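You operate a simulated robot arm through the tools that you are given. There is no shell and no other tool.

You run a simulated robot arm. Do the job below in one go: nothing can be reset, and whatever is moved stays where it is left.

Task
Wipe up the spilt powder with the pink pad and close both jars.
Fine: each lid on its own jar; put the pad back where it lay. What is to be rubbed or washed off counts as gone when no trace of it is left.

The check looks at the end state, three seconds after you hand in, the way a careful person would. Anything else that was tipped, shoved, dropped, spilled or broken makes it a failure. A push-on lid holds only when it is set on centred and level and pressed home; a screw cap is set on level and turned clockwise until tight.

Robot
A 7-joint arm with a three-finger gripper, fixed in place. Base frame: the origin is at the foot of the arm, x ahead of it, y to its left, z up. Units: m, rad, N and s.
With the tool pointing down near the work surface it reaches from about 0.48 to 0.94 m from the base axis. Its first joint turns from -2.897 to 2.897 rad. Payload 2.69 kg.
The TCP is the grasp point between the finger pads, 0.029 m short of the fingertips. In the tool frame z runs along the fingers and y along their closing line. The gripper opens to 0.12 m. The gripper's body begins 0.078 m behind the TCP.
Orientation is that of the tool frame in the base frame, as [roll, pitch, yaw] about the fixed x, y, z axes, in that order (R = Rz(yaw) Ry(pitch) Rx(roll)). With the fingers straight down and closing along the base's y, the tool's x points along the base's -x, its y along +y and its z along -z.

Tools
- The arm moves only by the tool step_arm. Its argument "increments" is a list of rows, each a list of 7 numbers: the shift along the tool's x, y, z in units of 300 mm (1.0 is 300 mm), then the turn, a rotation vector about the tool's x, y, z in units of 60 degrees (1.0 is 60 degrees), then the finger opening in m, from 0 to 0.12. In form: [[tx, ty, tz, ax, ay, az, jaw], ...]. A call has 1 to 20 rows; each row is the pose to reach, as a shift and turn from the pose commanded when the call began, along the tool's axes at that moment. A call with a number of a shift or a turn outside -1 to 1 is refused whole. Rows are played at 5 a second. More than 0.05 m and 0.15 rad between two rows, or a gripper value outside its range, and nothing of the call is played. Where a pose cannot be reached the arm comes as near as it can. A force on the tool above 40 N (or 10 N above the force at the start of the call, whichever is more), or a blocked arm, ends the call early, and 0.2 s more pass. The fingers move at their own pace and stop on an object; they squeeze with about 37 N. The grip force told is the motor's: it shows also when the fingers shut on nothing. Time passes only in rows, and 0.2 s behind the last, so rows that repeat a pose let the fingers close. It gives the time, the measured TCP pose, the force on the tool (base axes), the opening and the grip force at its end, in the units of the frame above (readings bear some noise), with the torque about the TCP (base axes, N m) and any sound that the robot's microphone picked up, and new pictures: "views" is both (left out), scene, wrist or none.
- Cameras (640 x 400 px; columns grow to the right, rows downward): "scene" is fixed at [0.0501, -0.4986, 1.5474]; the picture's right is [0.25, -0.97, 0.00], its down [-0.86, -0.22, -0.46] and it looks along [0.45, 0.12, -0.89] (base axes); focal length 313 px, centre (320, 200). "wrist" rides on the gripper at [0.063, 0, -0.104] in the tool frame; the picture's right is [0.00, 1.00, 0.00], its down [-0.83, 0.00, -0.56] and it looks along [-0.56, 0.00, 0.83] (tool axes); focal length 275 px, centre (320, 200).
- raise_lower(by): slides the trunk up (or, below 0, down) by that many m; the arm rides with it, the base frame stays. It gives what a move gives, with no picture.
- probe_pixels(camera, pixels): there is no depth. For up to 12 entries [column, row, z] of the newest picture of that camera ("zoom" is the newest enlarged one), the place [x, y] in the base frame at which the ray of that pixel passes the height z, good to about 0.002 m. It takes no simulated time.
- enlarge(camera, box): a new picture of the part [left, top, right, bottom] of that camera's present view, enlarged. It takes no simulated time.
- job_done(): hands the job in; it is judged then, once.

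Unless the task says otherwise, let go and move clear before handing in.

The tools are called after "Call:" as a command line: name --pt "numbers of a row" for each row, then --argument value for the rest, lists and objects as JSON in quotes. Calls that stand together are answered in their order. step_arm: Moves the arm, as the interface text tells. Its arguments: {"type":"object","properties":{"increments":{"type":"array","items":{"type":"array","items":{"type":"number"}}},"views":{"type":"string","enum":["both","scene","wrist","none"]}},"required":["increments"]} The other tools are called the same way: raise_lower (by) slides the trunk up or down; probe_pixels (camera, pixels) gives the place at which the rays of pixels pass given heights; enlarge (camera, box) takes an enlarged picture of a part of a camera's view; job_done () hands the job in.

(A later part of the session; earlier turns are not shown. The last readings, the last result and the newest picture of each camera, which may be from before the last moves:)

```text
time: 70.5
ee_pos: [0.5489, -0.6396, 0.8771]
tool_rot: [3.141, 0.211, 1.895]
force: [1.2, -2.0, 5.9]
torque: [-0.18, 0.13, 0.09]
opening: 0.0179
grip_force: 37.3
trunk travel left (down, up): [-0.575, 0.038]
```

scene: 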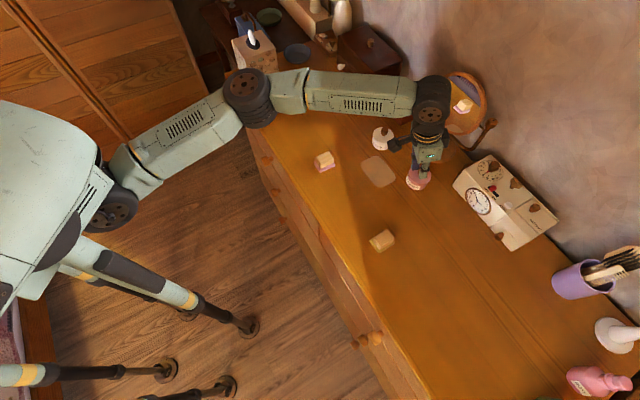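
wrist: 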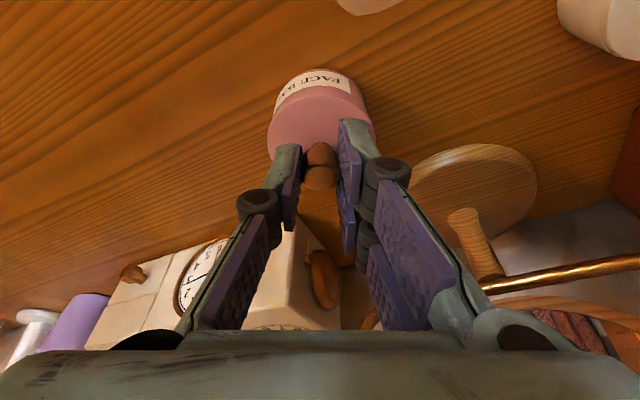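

Contact at 6 N with torque suggesting the −y side touches first. I'll lift 2 mm, shift about 0.8 mm to +y and slightly outward, and lower again.

Call:
step_arm --pt "-0.0014 0 -0.0065 0 0 0 0.01" --pt "-0.0024 0.0027 -0.0063 0 0 0 0.01" --pt "-0.0017 0.0027 -0.003 0 0 0 0.01" --pt "-0.001 0.0027 0.0002 0 0 0 0.01" --pt "-0.001 0.0027 0.0002 0 0 0 0.01" --views "both"

Call:
enlarge --camera "wrist" --box '[255, 50, 385, 160]'

Call:
enlarge --camera "scene" --box '[404, 164, 436, 196]'

```text
time: 71.7
ee_pos: [0.5482, -0.6408, 0.8767]
tool_rot: [3.141, 0.211, 1.895]
force: [-0.6, -2.1, 9.7]
torque: [-0.18, 0.28, 0.06]
opening: 0.0183
grip_force: 37.0
trunk travel left (down, up): [-0.575, 0.038]
```

scene: 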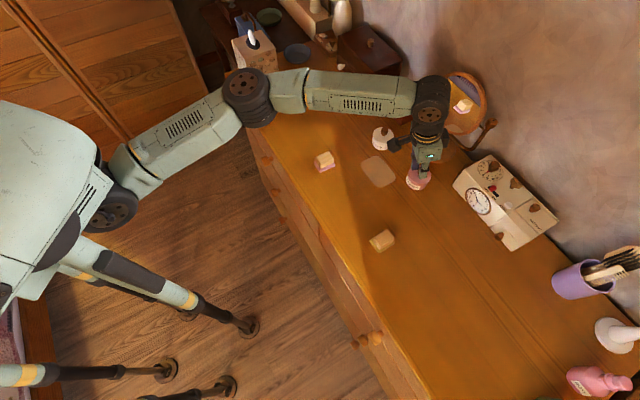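
wrist: 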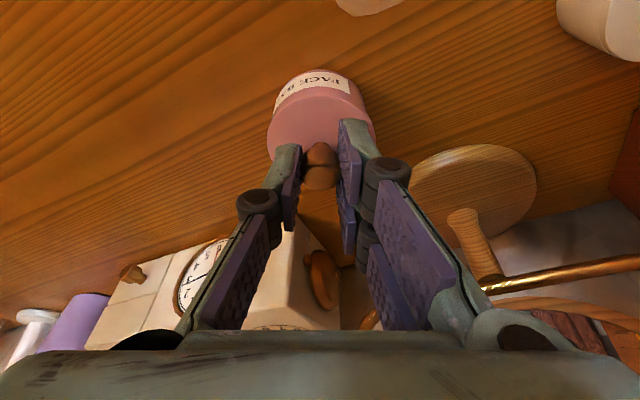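

```text
3.64 times, centred on (320, 105) of wrist
```

zoom: 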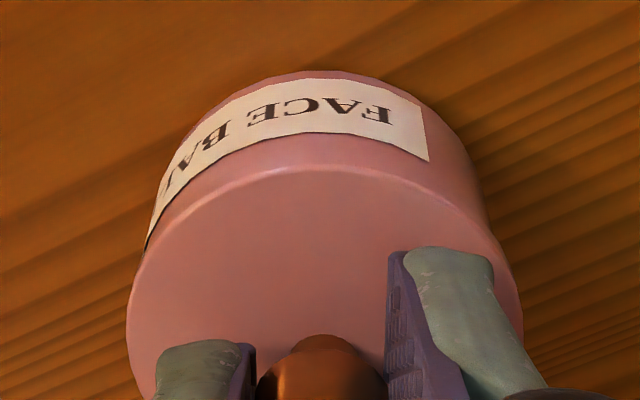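

```text
12.50 times, centred on (420, 180) of scene
```

zoom: 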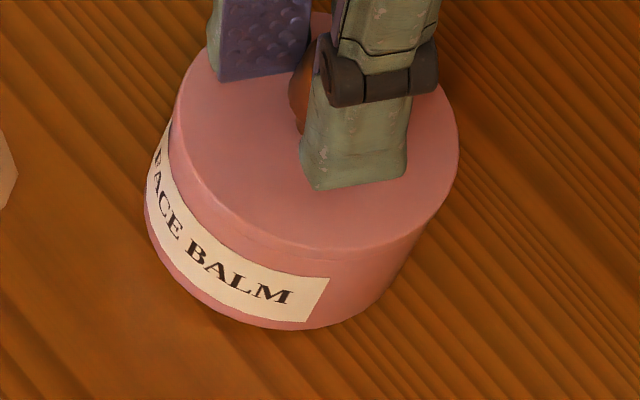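

The lid is on the rim at about 10 N, roughly where the white lid was just before it seated. I'll press further in small steps while watching force and torque.

Call:
step_arm --pt "0.0007 0.001 0.0033 0 0 0 0.01" --pt "0.0012 0.001 0.0055 0 0 0 0.01" --pt "0.0012 0.001 0.0055 0 0 0 0.01" --views "none"

```text
time: 72.5
ee_pos: [0.5477, -0.64, 0.8763]
tool_rot: [3.142, 0.215, 1.895]
force: [0.6, -4.0, 21.6]
torque: [-0.68, 0.17, 0.08]
opening: 0.0181
grip_force: 37.2
trunk travel left (down, up): [-0.575, 0.038]
```

Force 21.6 N but the reaction is off-centre toward the outer side. I'll look before pressing more.

Call:
enlarge --camera "wrist" --box '[255, 50, 385, 160]'

Call:
enlarge --camera "scene" --box '[408, 166, 434, 192]'

```text
3.64 times, centred on (320, 105) of wrist
```

zoom: 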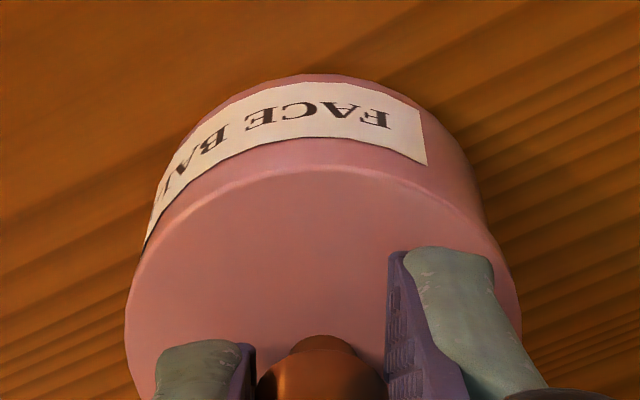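

```text
15.38 times, centred on (421, 179) of scene
```

zoom: 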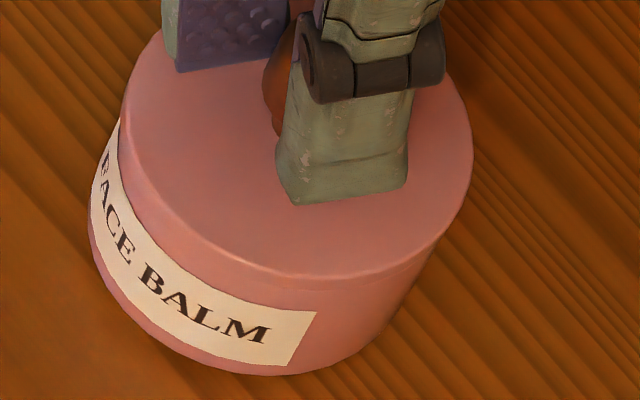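

The images suggest the jar now sits slightly outward of the lid. I'll raise the lid about 6 mm to see the rim clearly and measure again.

Call:
step_arm --pt "-0.0021 0 -0.0098 0 0 0 0.01" --pt "-0.0049 0 -0.0228 0 0 0 0.01" --pt "-0.0049 0 -0.0228 0 0 0 0.01" --views "both"

Call:
enlarge --camera "wrist" --box '[255, 50, 385, 160]'

Call:
enlarge --camera "scene" --box '[408, 166, 434, 192]'

```text
time: 73.3
ee_pos: [0.5485, -0.6385, 0.8777]
tool_rot: [3.141, 0.209, 1.894]
force: [0.1, 0.1, 0.0]
torque: [0.01, -0.02, -0.01]
opening: 0.0179
grip_force: 36.7
trunk travel left (down, up): [-0.575, 0.038]
```

scene: 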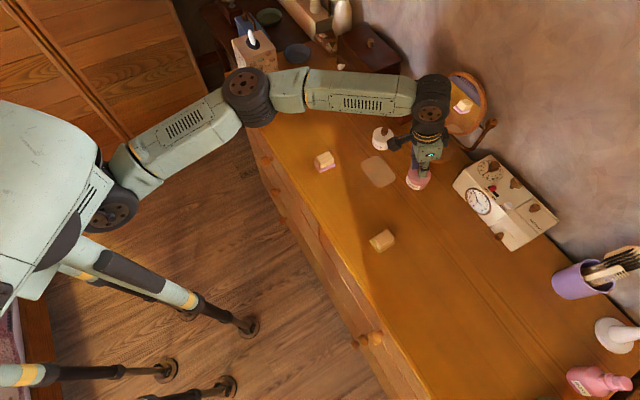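
wrist: 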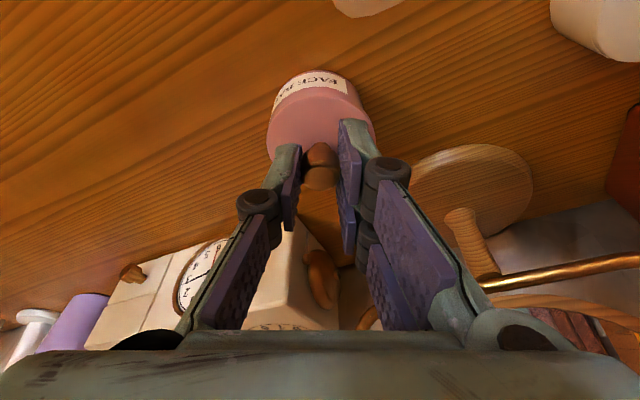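

```text
3.64 times, centred on (320, 105) of wrist
```

zoom: 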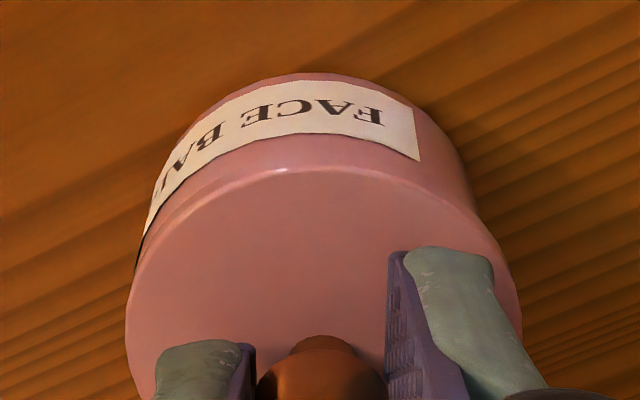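

```text
15.38 times, centred on (421, 179) of scene
```

zoom: 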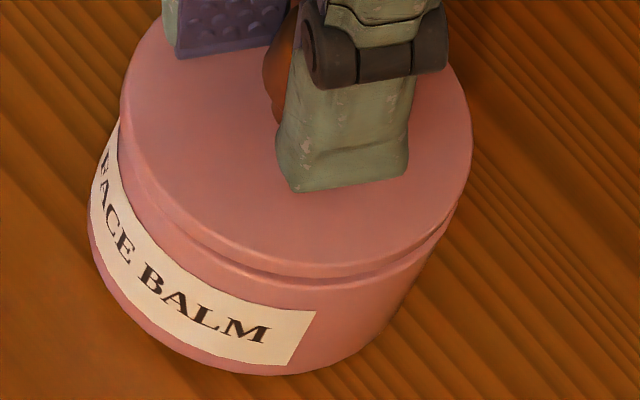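

I'll zoom much closer on the front edge in the wrist view to separate the lid's edge from the jar's rim.

Call:
enlarge --camera "wrist" --box '[290, 68, 350, 108]'

Call:
enlarge --camera "wrist" --box '[260, 85, 310, 125]'

Call:
enlarge --camera "wrist" --box '[335, 85, 385, 125]'

Call:
enlarge --camera "scene" --box '[422, 174, 434, 190]'

```text
10.00 times, centred on (320, 88) of wrist
```

zoom: 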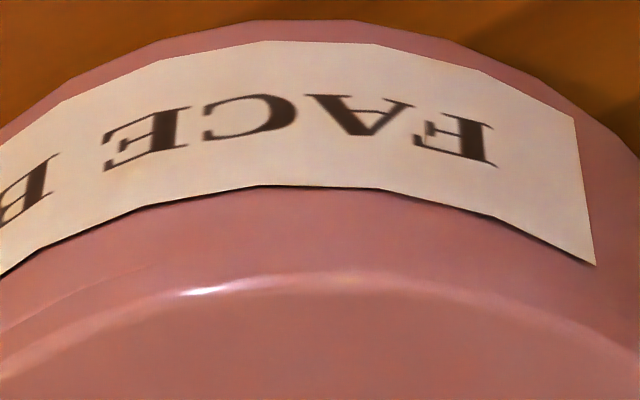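

```text
10.00 times, centred on (285, 105) of wrist
```

zoom: 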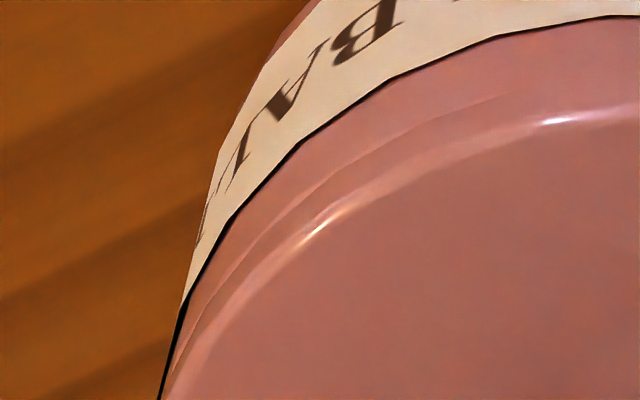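

```text
10.00 times, centred on (360, 105) of wrist
```

zoom: 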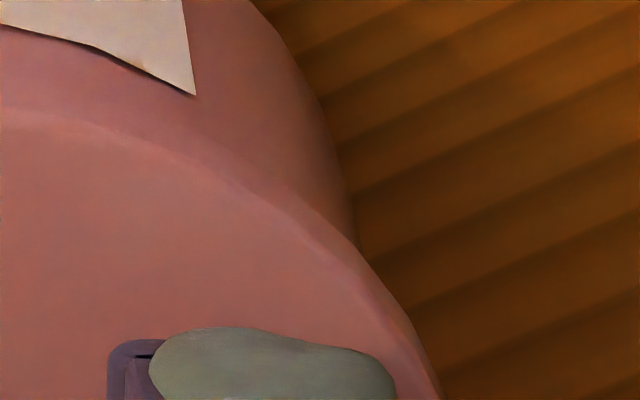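

```text
16.00 times, centred on (428, 182) of scene
```

zoom: 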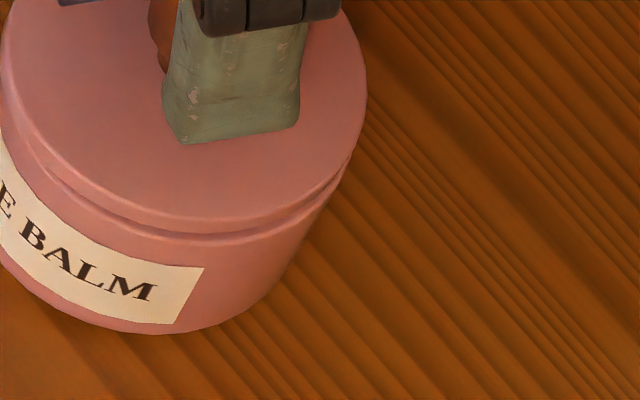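

Comparing label position between views, the jar is now about 2.5 mm outward and 1.4 mm to −y of the lid. I'll raise 2 mm, shift accordingly, and re-check.

Call:
step_arm --pt "-0.0014 0 -0.0065 0 0 0 0.01" --pt "-0.0095 -0.0047 -0.0047 0 0 0 0.01" --pt "-0.0095 -0.0047 -0.0047 0 0 0 0.01" --views "both"

Call:
enlarge --camera "wrist" --box '[255, 60, 385, 140]'

Call:
enlarge --camera "scene" --box '[404, 164, 436, 196]'

Call:
enlarge --camera "wrist" --box '[290, 68, 350, 108]'

```text
time: 74.1
ee_pos: [0.5483, -0.6432, 0.8816]
tool_rot: [3.141, 0.208, 1.896]
force: [-0.2, -0.1, 0.4]
torque: [0.03, 0.01, 0.0]
opening: 0.0183
grip_force: 36.3
trunk travel left (down, up): [-0.575, 0.038]
```

scene: 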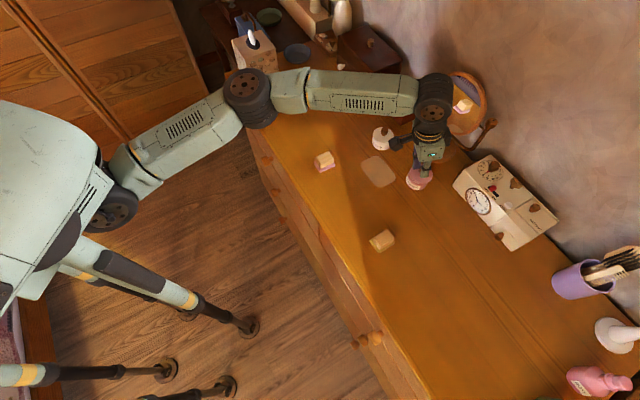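
wrist: 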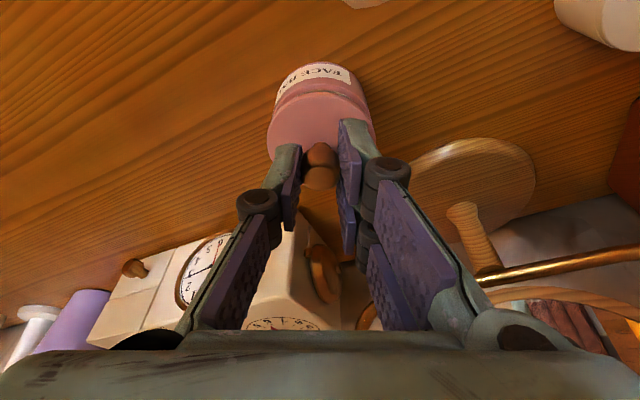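

```text
4.92 times, centred on (320, 100) of wrist
```

zoom: 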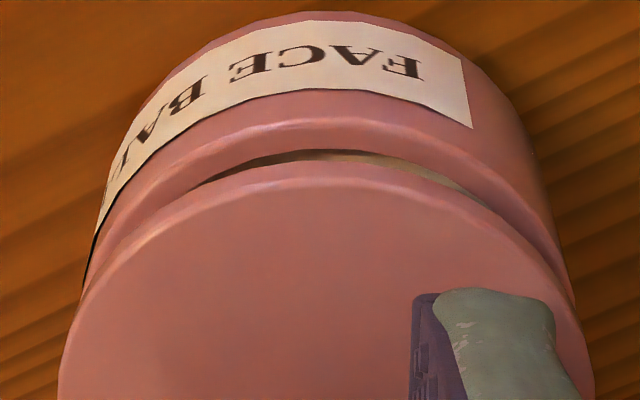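

```text
12.50 times, centred on (420, 180) of scene
```

zoom: 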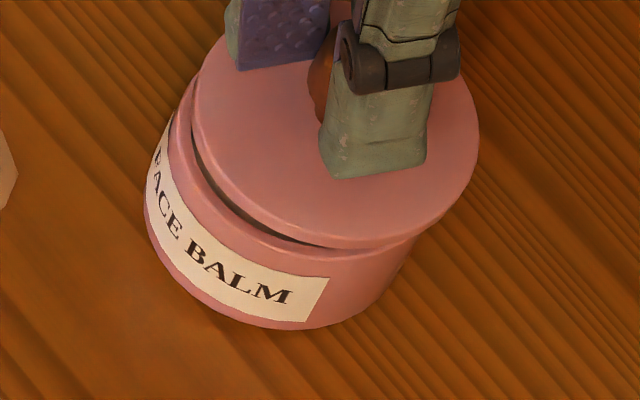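

```text
10.00 times, centred on (320, 88) of wrist
```

zoom: 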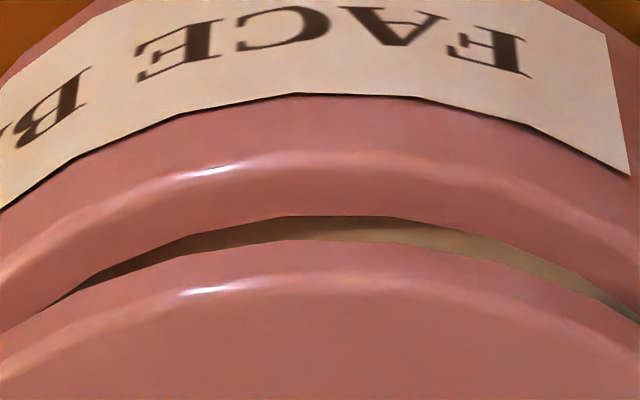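

Now the crescent of the jar mouth shows in front, and both views (fitting the gap properly, ~5 mm) say the lid is about 2 mm too far out; readings show the arm had not settled earlier. I'll shift inward 2.1 mm and hold to let it settle.

Call:
step_arm --pt "0.0068 0 -0.0015 0 0 0 0.01" --pt "0.0068 0 -0.0015 0 0 0 0.01" --pt "0.0068 0 -0.0015 0 0 0 0.01" --pt "0.0068 0 -0.0015 0 0 0 0.01" --pt "0.0068 0 -0.0015 0 0 0 0.01" --views "both"

Call:
enlarge --camera "scene" --box '[404, 164, 436, 196]'

Call:
enlarge --camera "wrist" --box '[290, 68, 350, 108]'

Call:
enlarge --camera "wrist" --box '[255, 60, 385, 140]'

```text
time: 75.3
ee_pos: [0.5473, -0.6404, 0.8826]
tool_rot: [-3.141, 0.21, 1.895]
force: [0.3, 0.6, 0.0]
torque: [-0.02, 0.03, -0.01]
opening: 0.0177
grip_force: 37.1
trunk travel left (down, up): [-0.575, 0.038]
```

scene: 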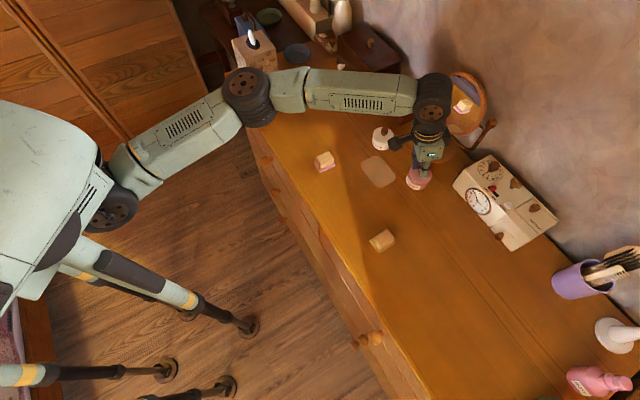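
wrist: 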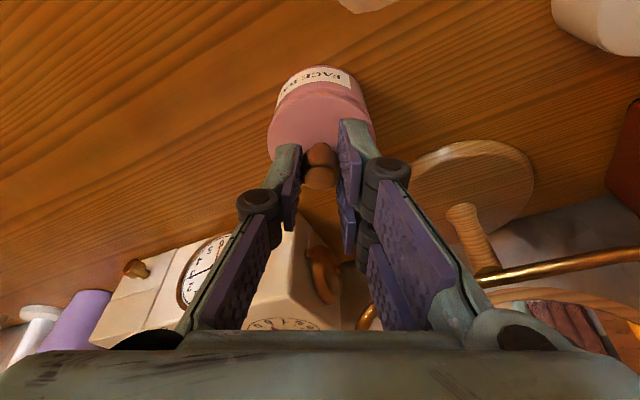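

```text
12.50 times, centred on (420, 180) of scene
```

zoom: 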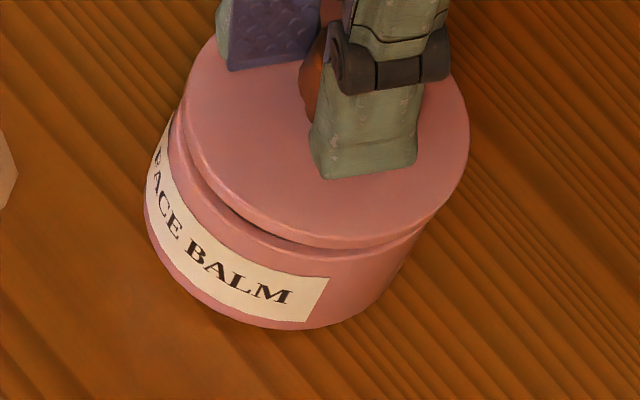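

```text
10.00 times, centred on (320, 88) of wrist
```

zoom: 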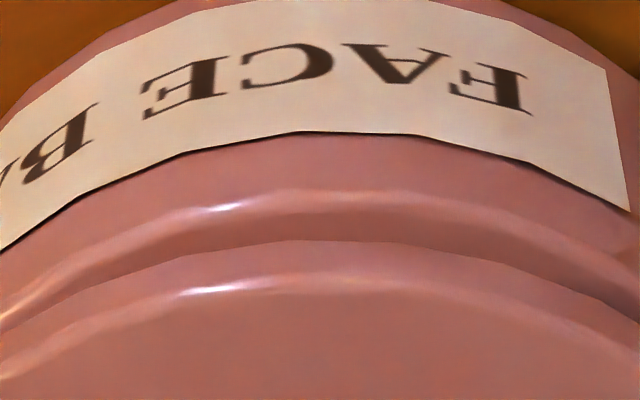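

```text
4.92 times, centred on (320, 100) of wrist
```

zoom: 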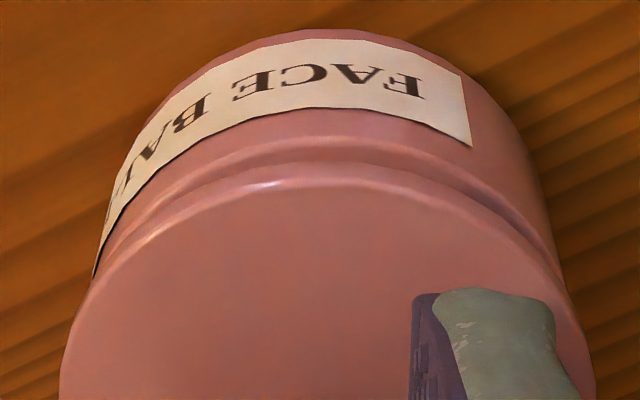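

Scene residual is now under 0.3 mm and the wrist fit agrees. I'll lower 4 mm straight down, holding to settle, and check forces.

Call:
step_arm --pt "0.0014 0 0.0065 0 0 0 0.01" --pt "0.0028 0 0.013 0 0 0 0.01" --pt "0.0028 0 0.013 0 0 0 0.01" --pt "0.0028 0 0.013 0 0 0 0.01" --pt "0.0028 0 0.013 0 0 0 0.01" --views "both"

Call:
enlarge --camera "scene" --box '[404, 164, 436, 196]'

Call:
enlarge --camera "wrist" --box '[255, 60, 385, 140]'

```text
time: 76.5
ee_pos: [0.5483, -0.6407, 0.877]
tool_rot: [-3.141, 0.208, 1.894]
force: [-0.6, -1.2, 0.4]
torque: [0.0, -0.01, 0.0]
opening: 0.0179
grip_force: 37.0
trunk travel left (down, up): [-0.575, 0.038]
```

scene: 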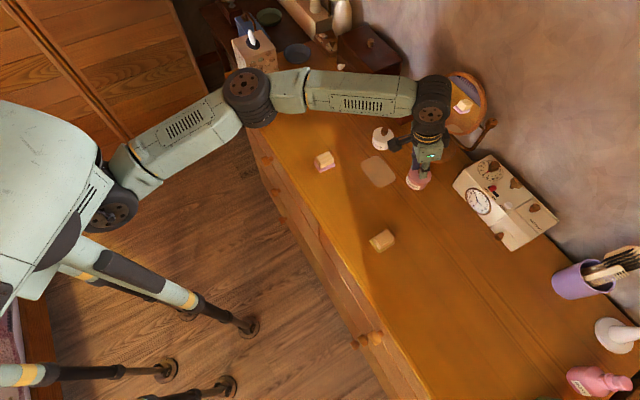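
wrist: 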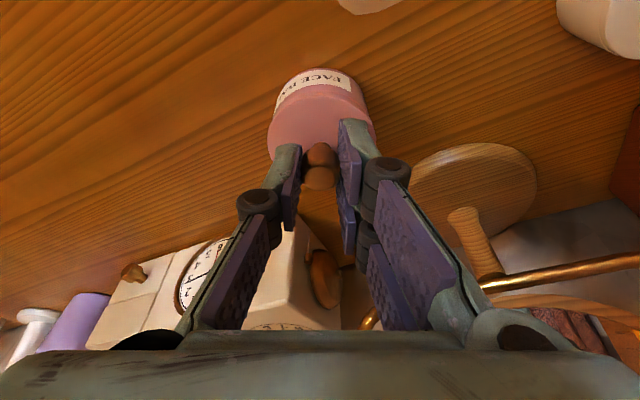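

```text
12.50 times, centred on (420, 180) of scene
```

zoom: 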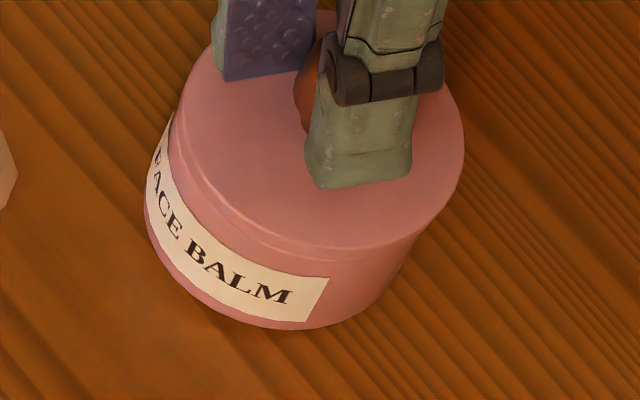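

```text
4.92 times, centred on (320, 100) of wrist
```

zoom: 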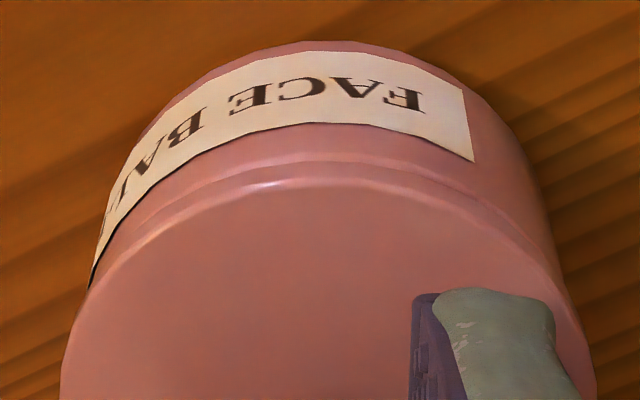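

Still no contact and well aligned. I'll continue down in 0.6 mm increments.

Call:
step_arm --pt "0.0004 0 0.002 0 0 0 0.01" --pt "0.0008 0 0.004 0 0 0 0.01" --pt "0.0008 0 0.004 0 0 0 0.01" --pt "0.0008 0 0.004 0 0 0 0.01" --views "none"

```text
time: 77.5
ee_pos: [0.5476, -0.6408, 0.8759]
tool_rot: [3.141, 0.21, 1.895]
force: [-0.5, -0.5, 0.8]
torque: [0.03, 0.01, -0.02]
opening: 0.018
grip_force: 37.0
trunk travel left (down, up): [-0.575, 0.038]
```

Call:
step_arm --pt "0.0004 0 0.002 0 0 0 0.01" --pt "0.0008 0 0.004 0 0 0 0.01" --pt "0.0008 0 0.004 0 0 0 0.01" --pt "0.0008 0 0.004 0 0 0 0.01" --views "none"

```text
time: 78.5
ee_pos: [0.5476, -0.6414, 0.8773]
tool_rot: [3.141, 0.213, 1.896]
force: [-0.6, 0.8, 4.2]
torque: [-0.05, 0.15, -0.01]
opening: 0.0176
grip_force: 36.6
trunk travel left (down, up): [-0.575, 0.038]
```

Light contact. I'll press gradually, watching that the reaction moves to the centre.

Call:
step_arm --pt "0.0004 0 0.002 0 0 0 0.01" --pt "0.0008 0 0.004 0 0 0 0.01" --pt "0.0012 0 0.006 0 0 0 0.01" --pt "0.0012 0 0.006 0 0 0 0.01" --views "none"

```text
time: 79.5
ee_pos: [0.5476, -0.6401, 0.8753]
tool_rot: [3.141, 0.213, 1.896]
force: [1.4, -4.6, 15.3]
torque: [-0.41, 0.23, 0.1]
opening: 0.0181
grip_force: 37.1
trunk travel left (down, up): [-0.575, 0.038]
```

The reaction is biased to the −y side and sideways outward, so I'll add a 0.6° corrective roll and a slight outward shift while pressing further.

Call:
step_arm --pt "-0.0016 0 0.0003 0.005 0 0 0.01" --pt "-0.0026 0 0.0006 0.01 0 0 0.01" --pt "-0.0024 0 0.0025 0.01 0 0 0.01" --pt "-0.0022 0 0.0045 0.01 0 0 0.01" --pt "-0.0022 0 0.0045 0.01 0 0 0.01" --views "both"

Call:
enlarge --camera "scene" --box '[404, 164, 436, 196]'

Call:
enlarge --camera "wrist" --box '[255, 60, 385, 140]'

```text
time: 80.7
ee_pos: [0.5473, -0.64, 0.8759]
tool_rot: [-3.131, 0.214, 1.896]
force: [5.2, 2.2, 24.2]
torque: [0.04, 0.03, 0.04]
opening: 0.0179
grip_force: 37.1
trunk travel left (down, up): [-0.575, 0.038]
```

scene: 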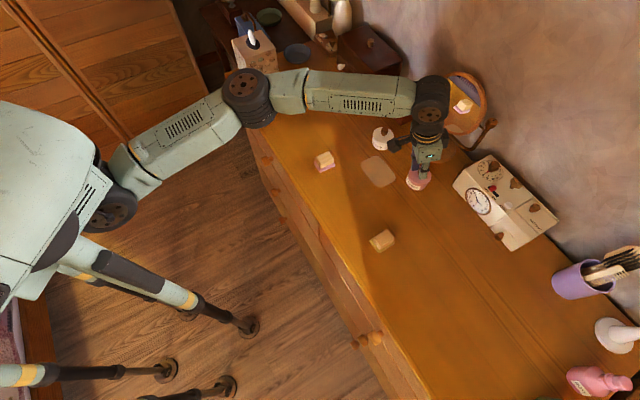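
wrist: 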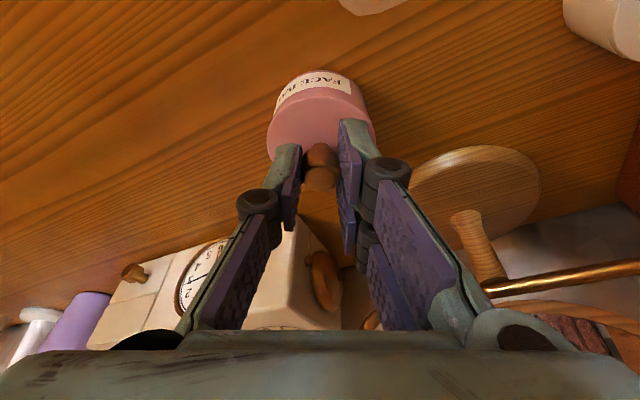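

```text
12.50 times, centred on (420, 180) of scene
```

zoom: 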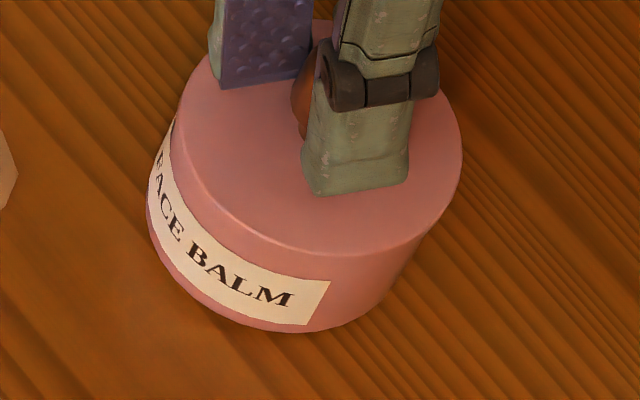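

```text
4.92 times, centred on (320, 100) of wrist
```

zoom: 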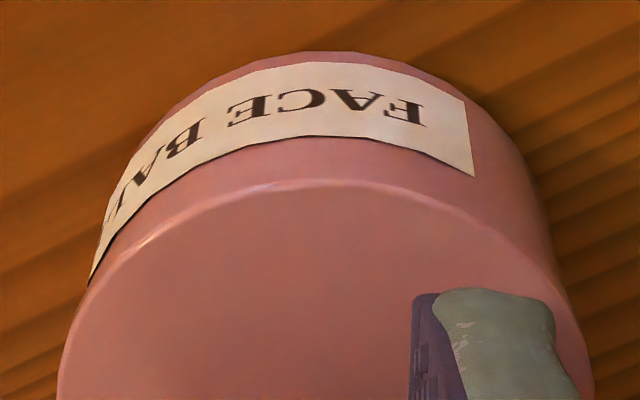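

The reaction is now nearly centred at 24 N and the lid looks flush. I'll press up to about 33 N.

Call:
step_arm --pt "0.0004 0 0.002 0 0 0 0.01" --pt "0.0008 0 0.004 0 0 0 0.01" --pt "0.0008 0 0.004 0 0 0 0.01" --pt "0.0008 0 0.004 0 0 0 0.01" --views "none"

```text
time: 81.7
ee_pos: [0.5466, -0.641, 0.8752]
tool_rot: [-3.132, 0.213, 1.896]
force: [2.1, 2.0, 29.1]
torque: [-0.01, 0.16, 0.03]
opening: 0.0178
grip_force: 36.7
trunk travel left (down, up): [-0.575, 0.038]
```

Call:
step_arm --pt "0.0004 0 0.002 0 0 0 0.01" --pt "0.0006 0 0.003 0 0 0 0.01" --pt "0.0006 0 0.003 0 0 0 0.01" --pt "0.0006 0 0.003 0 0 0 0.01" --views "both"

Call:
enlarge --camera "scene" --box '[404, 164, 436, 196]'

```text
time: 82.7
ee_pos: [0.5472, -0.6403, 0.8759]
tool_rot: [-3.133, 0.214, 1.895]
force: [0.3, -1.4, 32.3]
torque: [-0.16, 0.17, -0.04]
opening: 0.0178
grip_force: 37.5
trunk travel left (down, up): [-0.575, 0.038]
```

scene: 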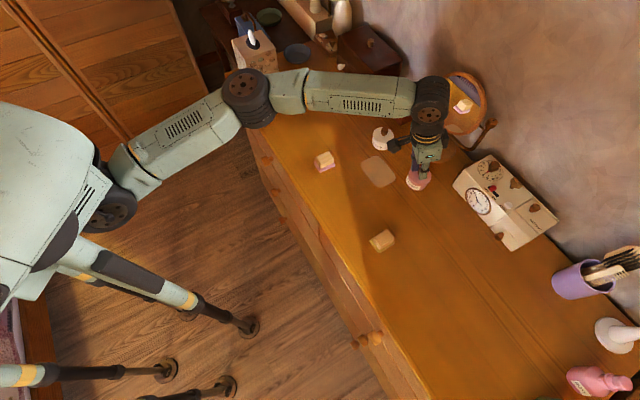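
wrist: 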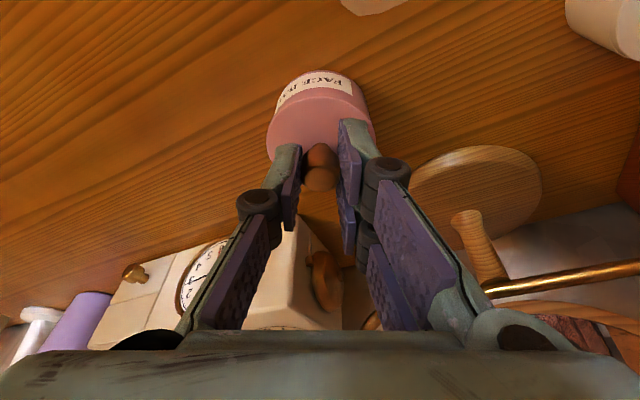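

```text
12.50 times, centred on (420, 180) of scene
```

zoom: 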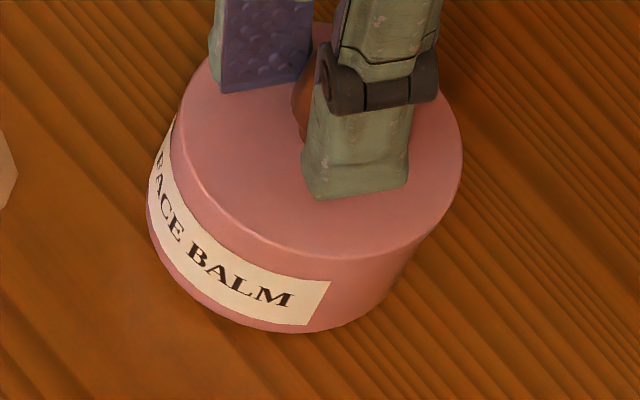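

32 N, flush and centred. I'll relax the press, open the fingers, and rise, listening for the snap.

Call:
step_arm --pt "-0.0016 0 -0.0075 0 0 0 0.01" --pt "-0.003 0 -0.014 0 0 0 0.01" --pt "-0.003 0 -0.014 0 0 0 0.01" --pt "-0.003 0 -0.014 0 0 0 0.025" --pt "-0.003 0 -0.014 0 0 0 0.04" --pt "-0.003 0 -0.014 0 0 0 0.045" --pt "-0.012 0 -0.055 0 0 0 0.045" --pt "-0.022 0 -0.1 0 0 0 0.045" --pt "-0.032 0 -0.15 0 0 0 0.045" --pt "-0.032 0 -0.15 0 0 0 0.045" --views "both"

Call:
enlarge --camera "scene" --box '[404, 164, 436, 196]'

Call:
enlarge --camera "wrist" --box '[255, 40, 385, 160]'

```text
time: 84.9
ee_pos: [0.549, -0.6437, 0.9164]
tool_rot: [-3.132, 0.209, 1.895]
force: [0.8, 0.4, -0.1]
torque: [0.05, 0.0, -0.01]
opening: 0.0451
grip_force: 0.0
trunk travel left (down, up): [-0.575, 0.038]
```

scene: 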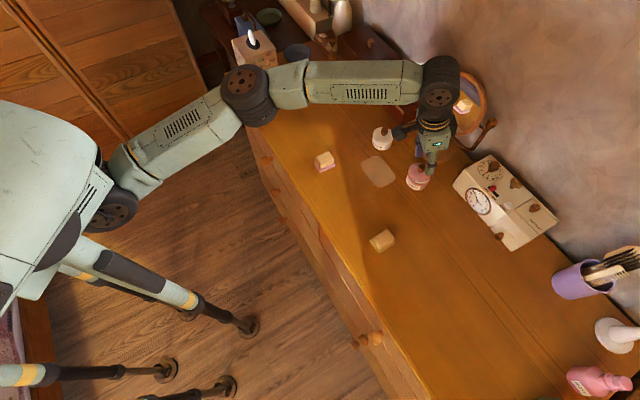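
wrist: 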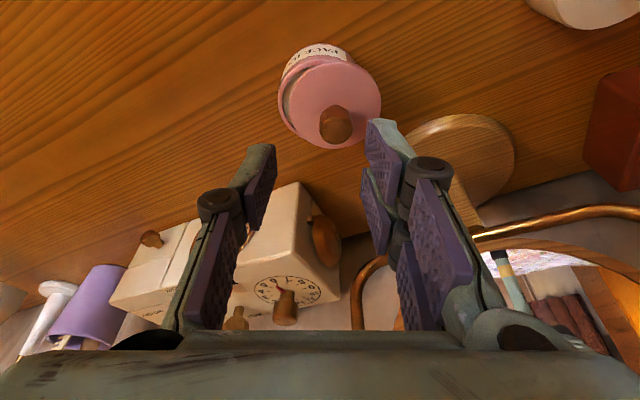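

```text
12.50 times, centred on (420, 180) of scene
```

zoom: 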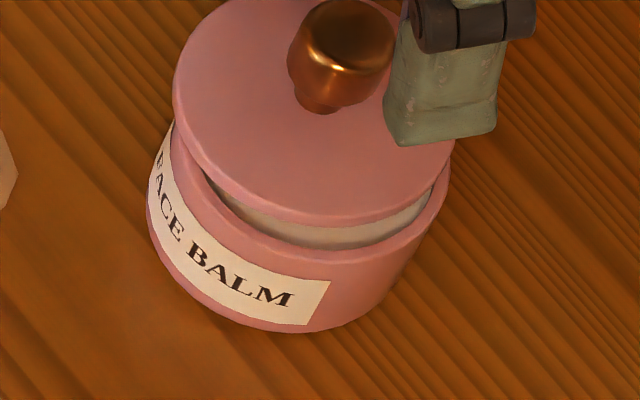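

```text
3.33 times, centred on (320, 100) of wrist
```

zoom: 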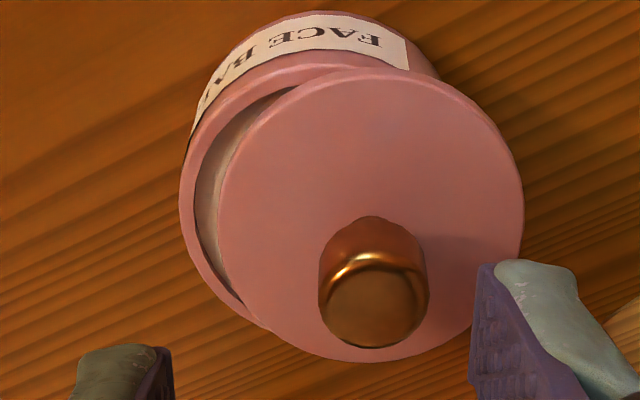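

No snap: on release the pink lid slid about 9 mm toward +y and now rests off-centre on the jar. I'll look closely at how it lies before re-gripping.

Call:
enlarge --camera "scene" --box '[408, 164, 434, 190]'

Call:
enlarge --camera "wrist" --box '[270, 50, 330, 130]'

Call:
enlarge --camera "wrist" --box '[320, 60, 390, 160]'

```text
15.38 times, centred on (421, 177) of scene
```

zoom: 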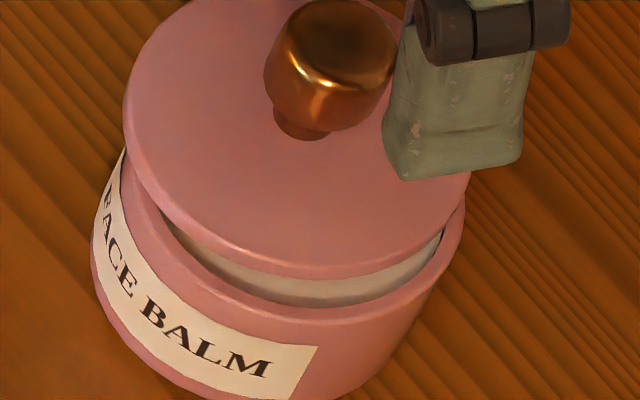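

```text
5.00 times, centred on (300, 90) of wrist
```

zoom: 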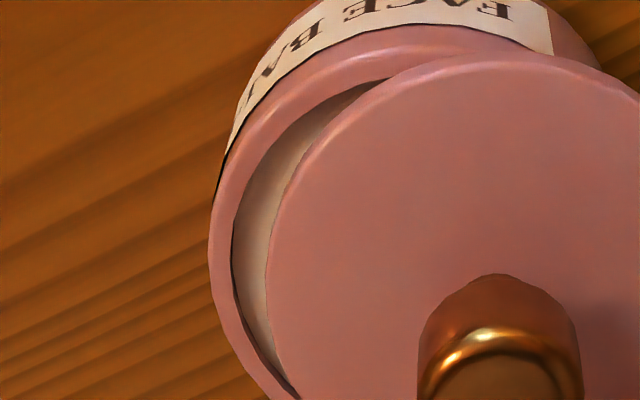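

```text
4.00 times, centred on (355, 110) of wrist
```

zoom: 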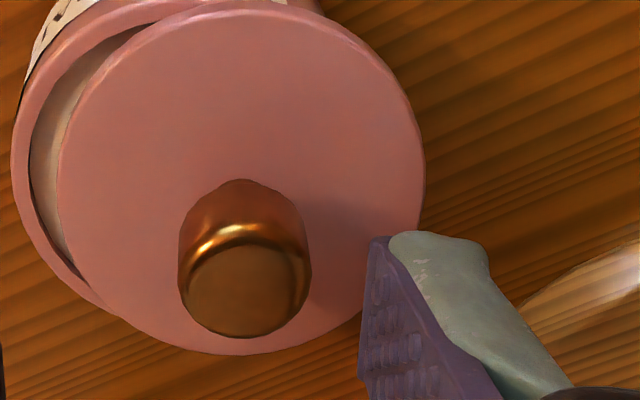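

The lid rests level but 9 mm off-centre. Since the vertical tool worked for the white jar, I'll raise the trunk to its top for more reach and see whether I can work here with less tilt.

Call:
raise_lower --by 0.037

Call:
step_arm --pt "0.012 0.01 0.05 -0.005 0.06 0 0.05" --pt "0.018 0.02 0.09 -0.01 0.1 0 0.05" --pt "0.018 0.0327 0.12 -0.01 0.15 0 0.05" --pt "0.018 0.0327 0.12 -0.01 0.15 0 0.05" --pt "0.018 0.0327 0.12 -0.01 0.15 0 0.05" --views "both"

```text
time: 85.7
ee_pos: [0.5489, -0.643, 0.9524]
tool_rot: [-3.132, 0.212, 1.895]
force: [0.4, -0.6, -0.3]
torque: [0.02, -0.03, -0.02]
opening: 0.045
grip_force: 0.0
trunk travel left (down, up): [-0.612, 0.001]
```

```text
time: 86.9
ee_pos: [0.5538, -0.641, 0.9258]
tool_rot: [-3.141, 0.106, 1.895]
force: [0.2, 0.0, -0.2]
torque: [0.02, 0.01, 0.0]
opening: 0.05
grip_force: 0.1
out of reach, approached as far as the arm can: row 3, 4, 5
trunk travel left (down, up): [-0.612, 0.001]
```

scene: 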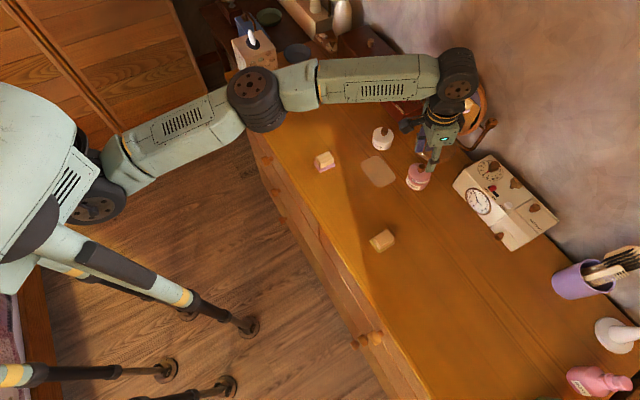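
wrist: 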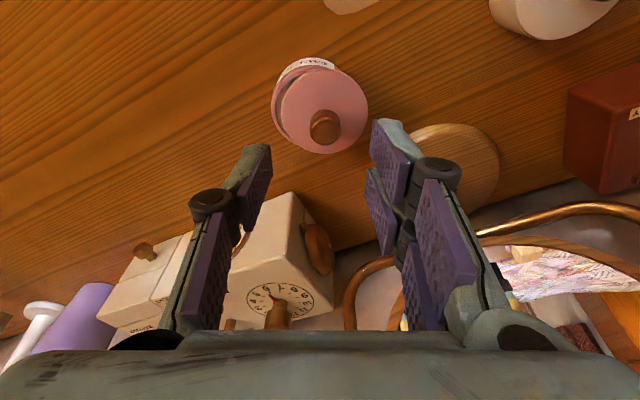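

The arm holds a 6° tilt here at the limit, half of before, which is fine. I'll zoom to locate the knob precisely.

Call:
enlarge --camera "wrist" --box '[260, 45, 380, 165]'

```text
3.33 times, centred on (320, 105) of wrist
```

zoom: 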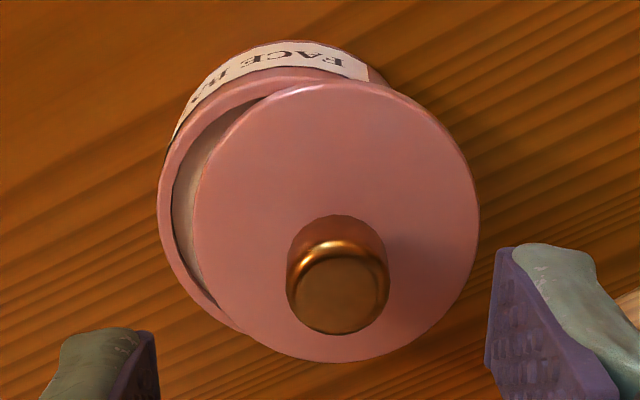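

Knob is 3 mm to +y. I'll descend over it to grip height (about z=0.877) with the fingers open 50 mm.

Call:
step_arm --pt "0.003 0.0107 0.04 0 0 0 0.05" --pt "0.006 0.0107 0.08 0 0 0 0.05" --pt "0.009 0.0107 0.125 0 0 0 0.05" --pt "0.0116 0.0107 0.158 0 0 0 0.05" --pt "0.0116 0.0107 0.158 0 0 0 0.05" --pt "0.0116 0.0107 0.158 0 0 0 0.05" --views "both"

Call:
enlarge --camera "wrist" --box '[250, 80, 390, 200]'

```text
time: 88.3
ee_pos: [0.5596, -0.6425, 0.8772]
tool_rot: [3.141, 0.104, 1.895]
force: [-0.6, 0.2, 1.0]
torque: [-0.02, 0.02, 0.01]
opening: 0.0499
grip_force: 0.1
trunk travel left (down, up): [-0.612, 0.001]
```

scene: 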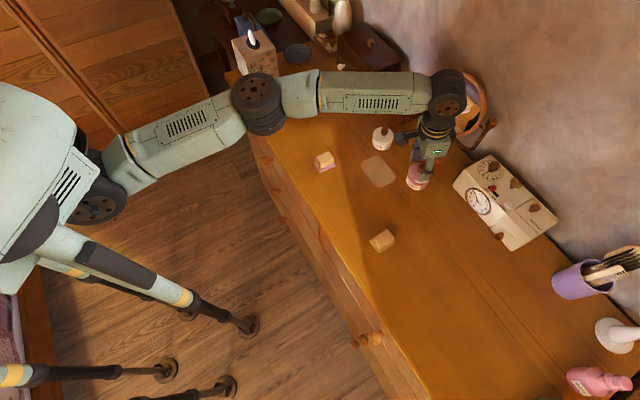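
wrist: 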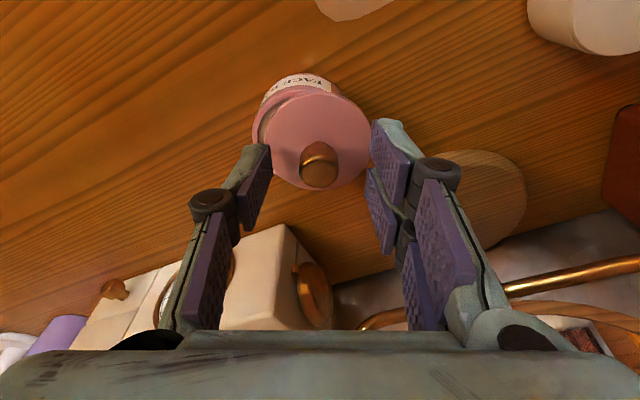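

```text
3.33 times, centred on (320, 140) of wrist
```

zoom: 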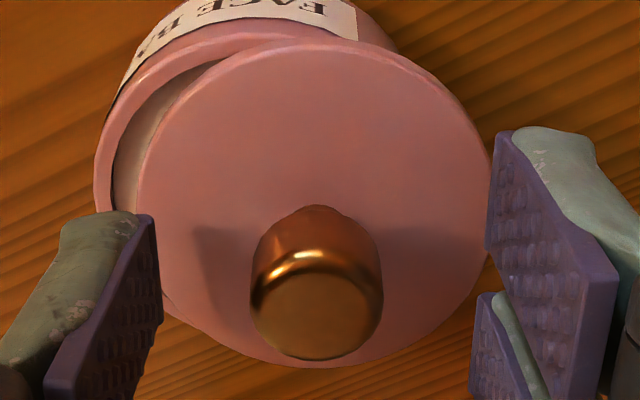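

Knob is centred between the fingers again with no reach warning. I'll close on it gently.

Call:
step_arm --pt "0 0 0 0 0 0 0.035" --pt "0 0 0 0 0 0 0.025" --pt "0 0 0 0 0 0 0.015" --pt "0 0 0 0 0 0 0.01" --pt "0 0 0 0 0 0 0.01" --pt "0 0 0 0 0 0 0.01" --views "none"

Call:
step_arm --pt "-0.0018 0 -0.017 0 0 0 0.01" --pt "-0.0036 0 -0.0335 0 0 0 0.01" --pt "-0.0036 0 -0.0335 0 0 0 0.01" --pt "-0.0036 0 -0.0335 0 0 0 0.01" --views "both"

Call:
enlarge --camera "wrist" --box '[240, 60, 390, 170]'

Call:
enlarge --camera "scene" --box '[404, 160, 436, 196]'

```text
time: 89.7
ee_pos: [0.5584, -0.6421, 0.8783]
tool_rot: [-3.141, 0.104, 1.896]
force: [0.1, -0.8, 1.1]
torque: [-0.02, 0.01, 0.05]
opening: 0.0175
grip_force: 36.9
trunk travel left (down, up): [-0.612, 0.001]
```

```text
time: 90.7
ee_pos: [0.5582, -0.6426, 0.8877]
tool_rot: [3.14, 0.103, 1.896]
force: [-0.1, -0.3, -0.9]
torque: [-0.02, -0.03, 0.0]
opening: 0.0175
grip_force: 37.0
trunk travel left (down, up): [-0.612, 0.001]
```

scene: 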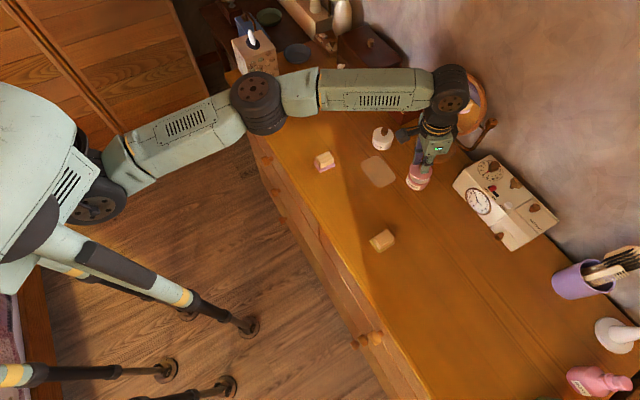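
wrist: 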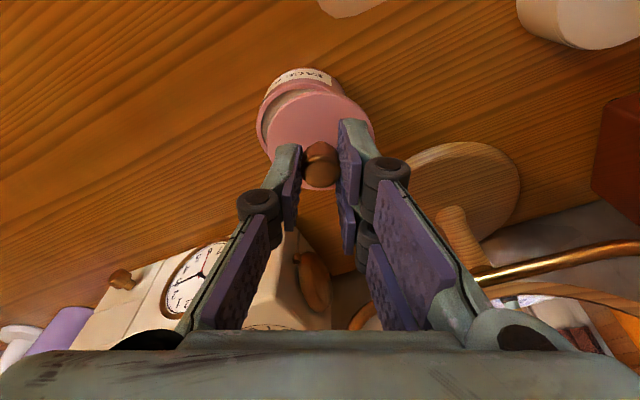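

```text
3.64 times, centred on (315, 115) of wrist
```

zoom: 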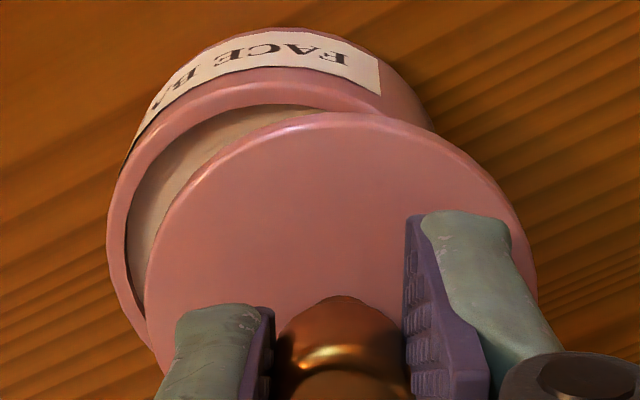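

```text
11.11 times, centred on (420, 178) of scene
```

zoom: 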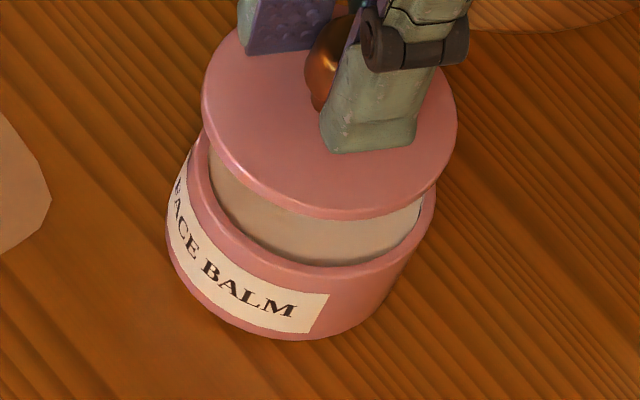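

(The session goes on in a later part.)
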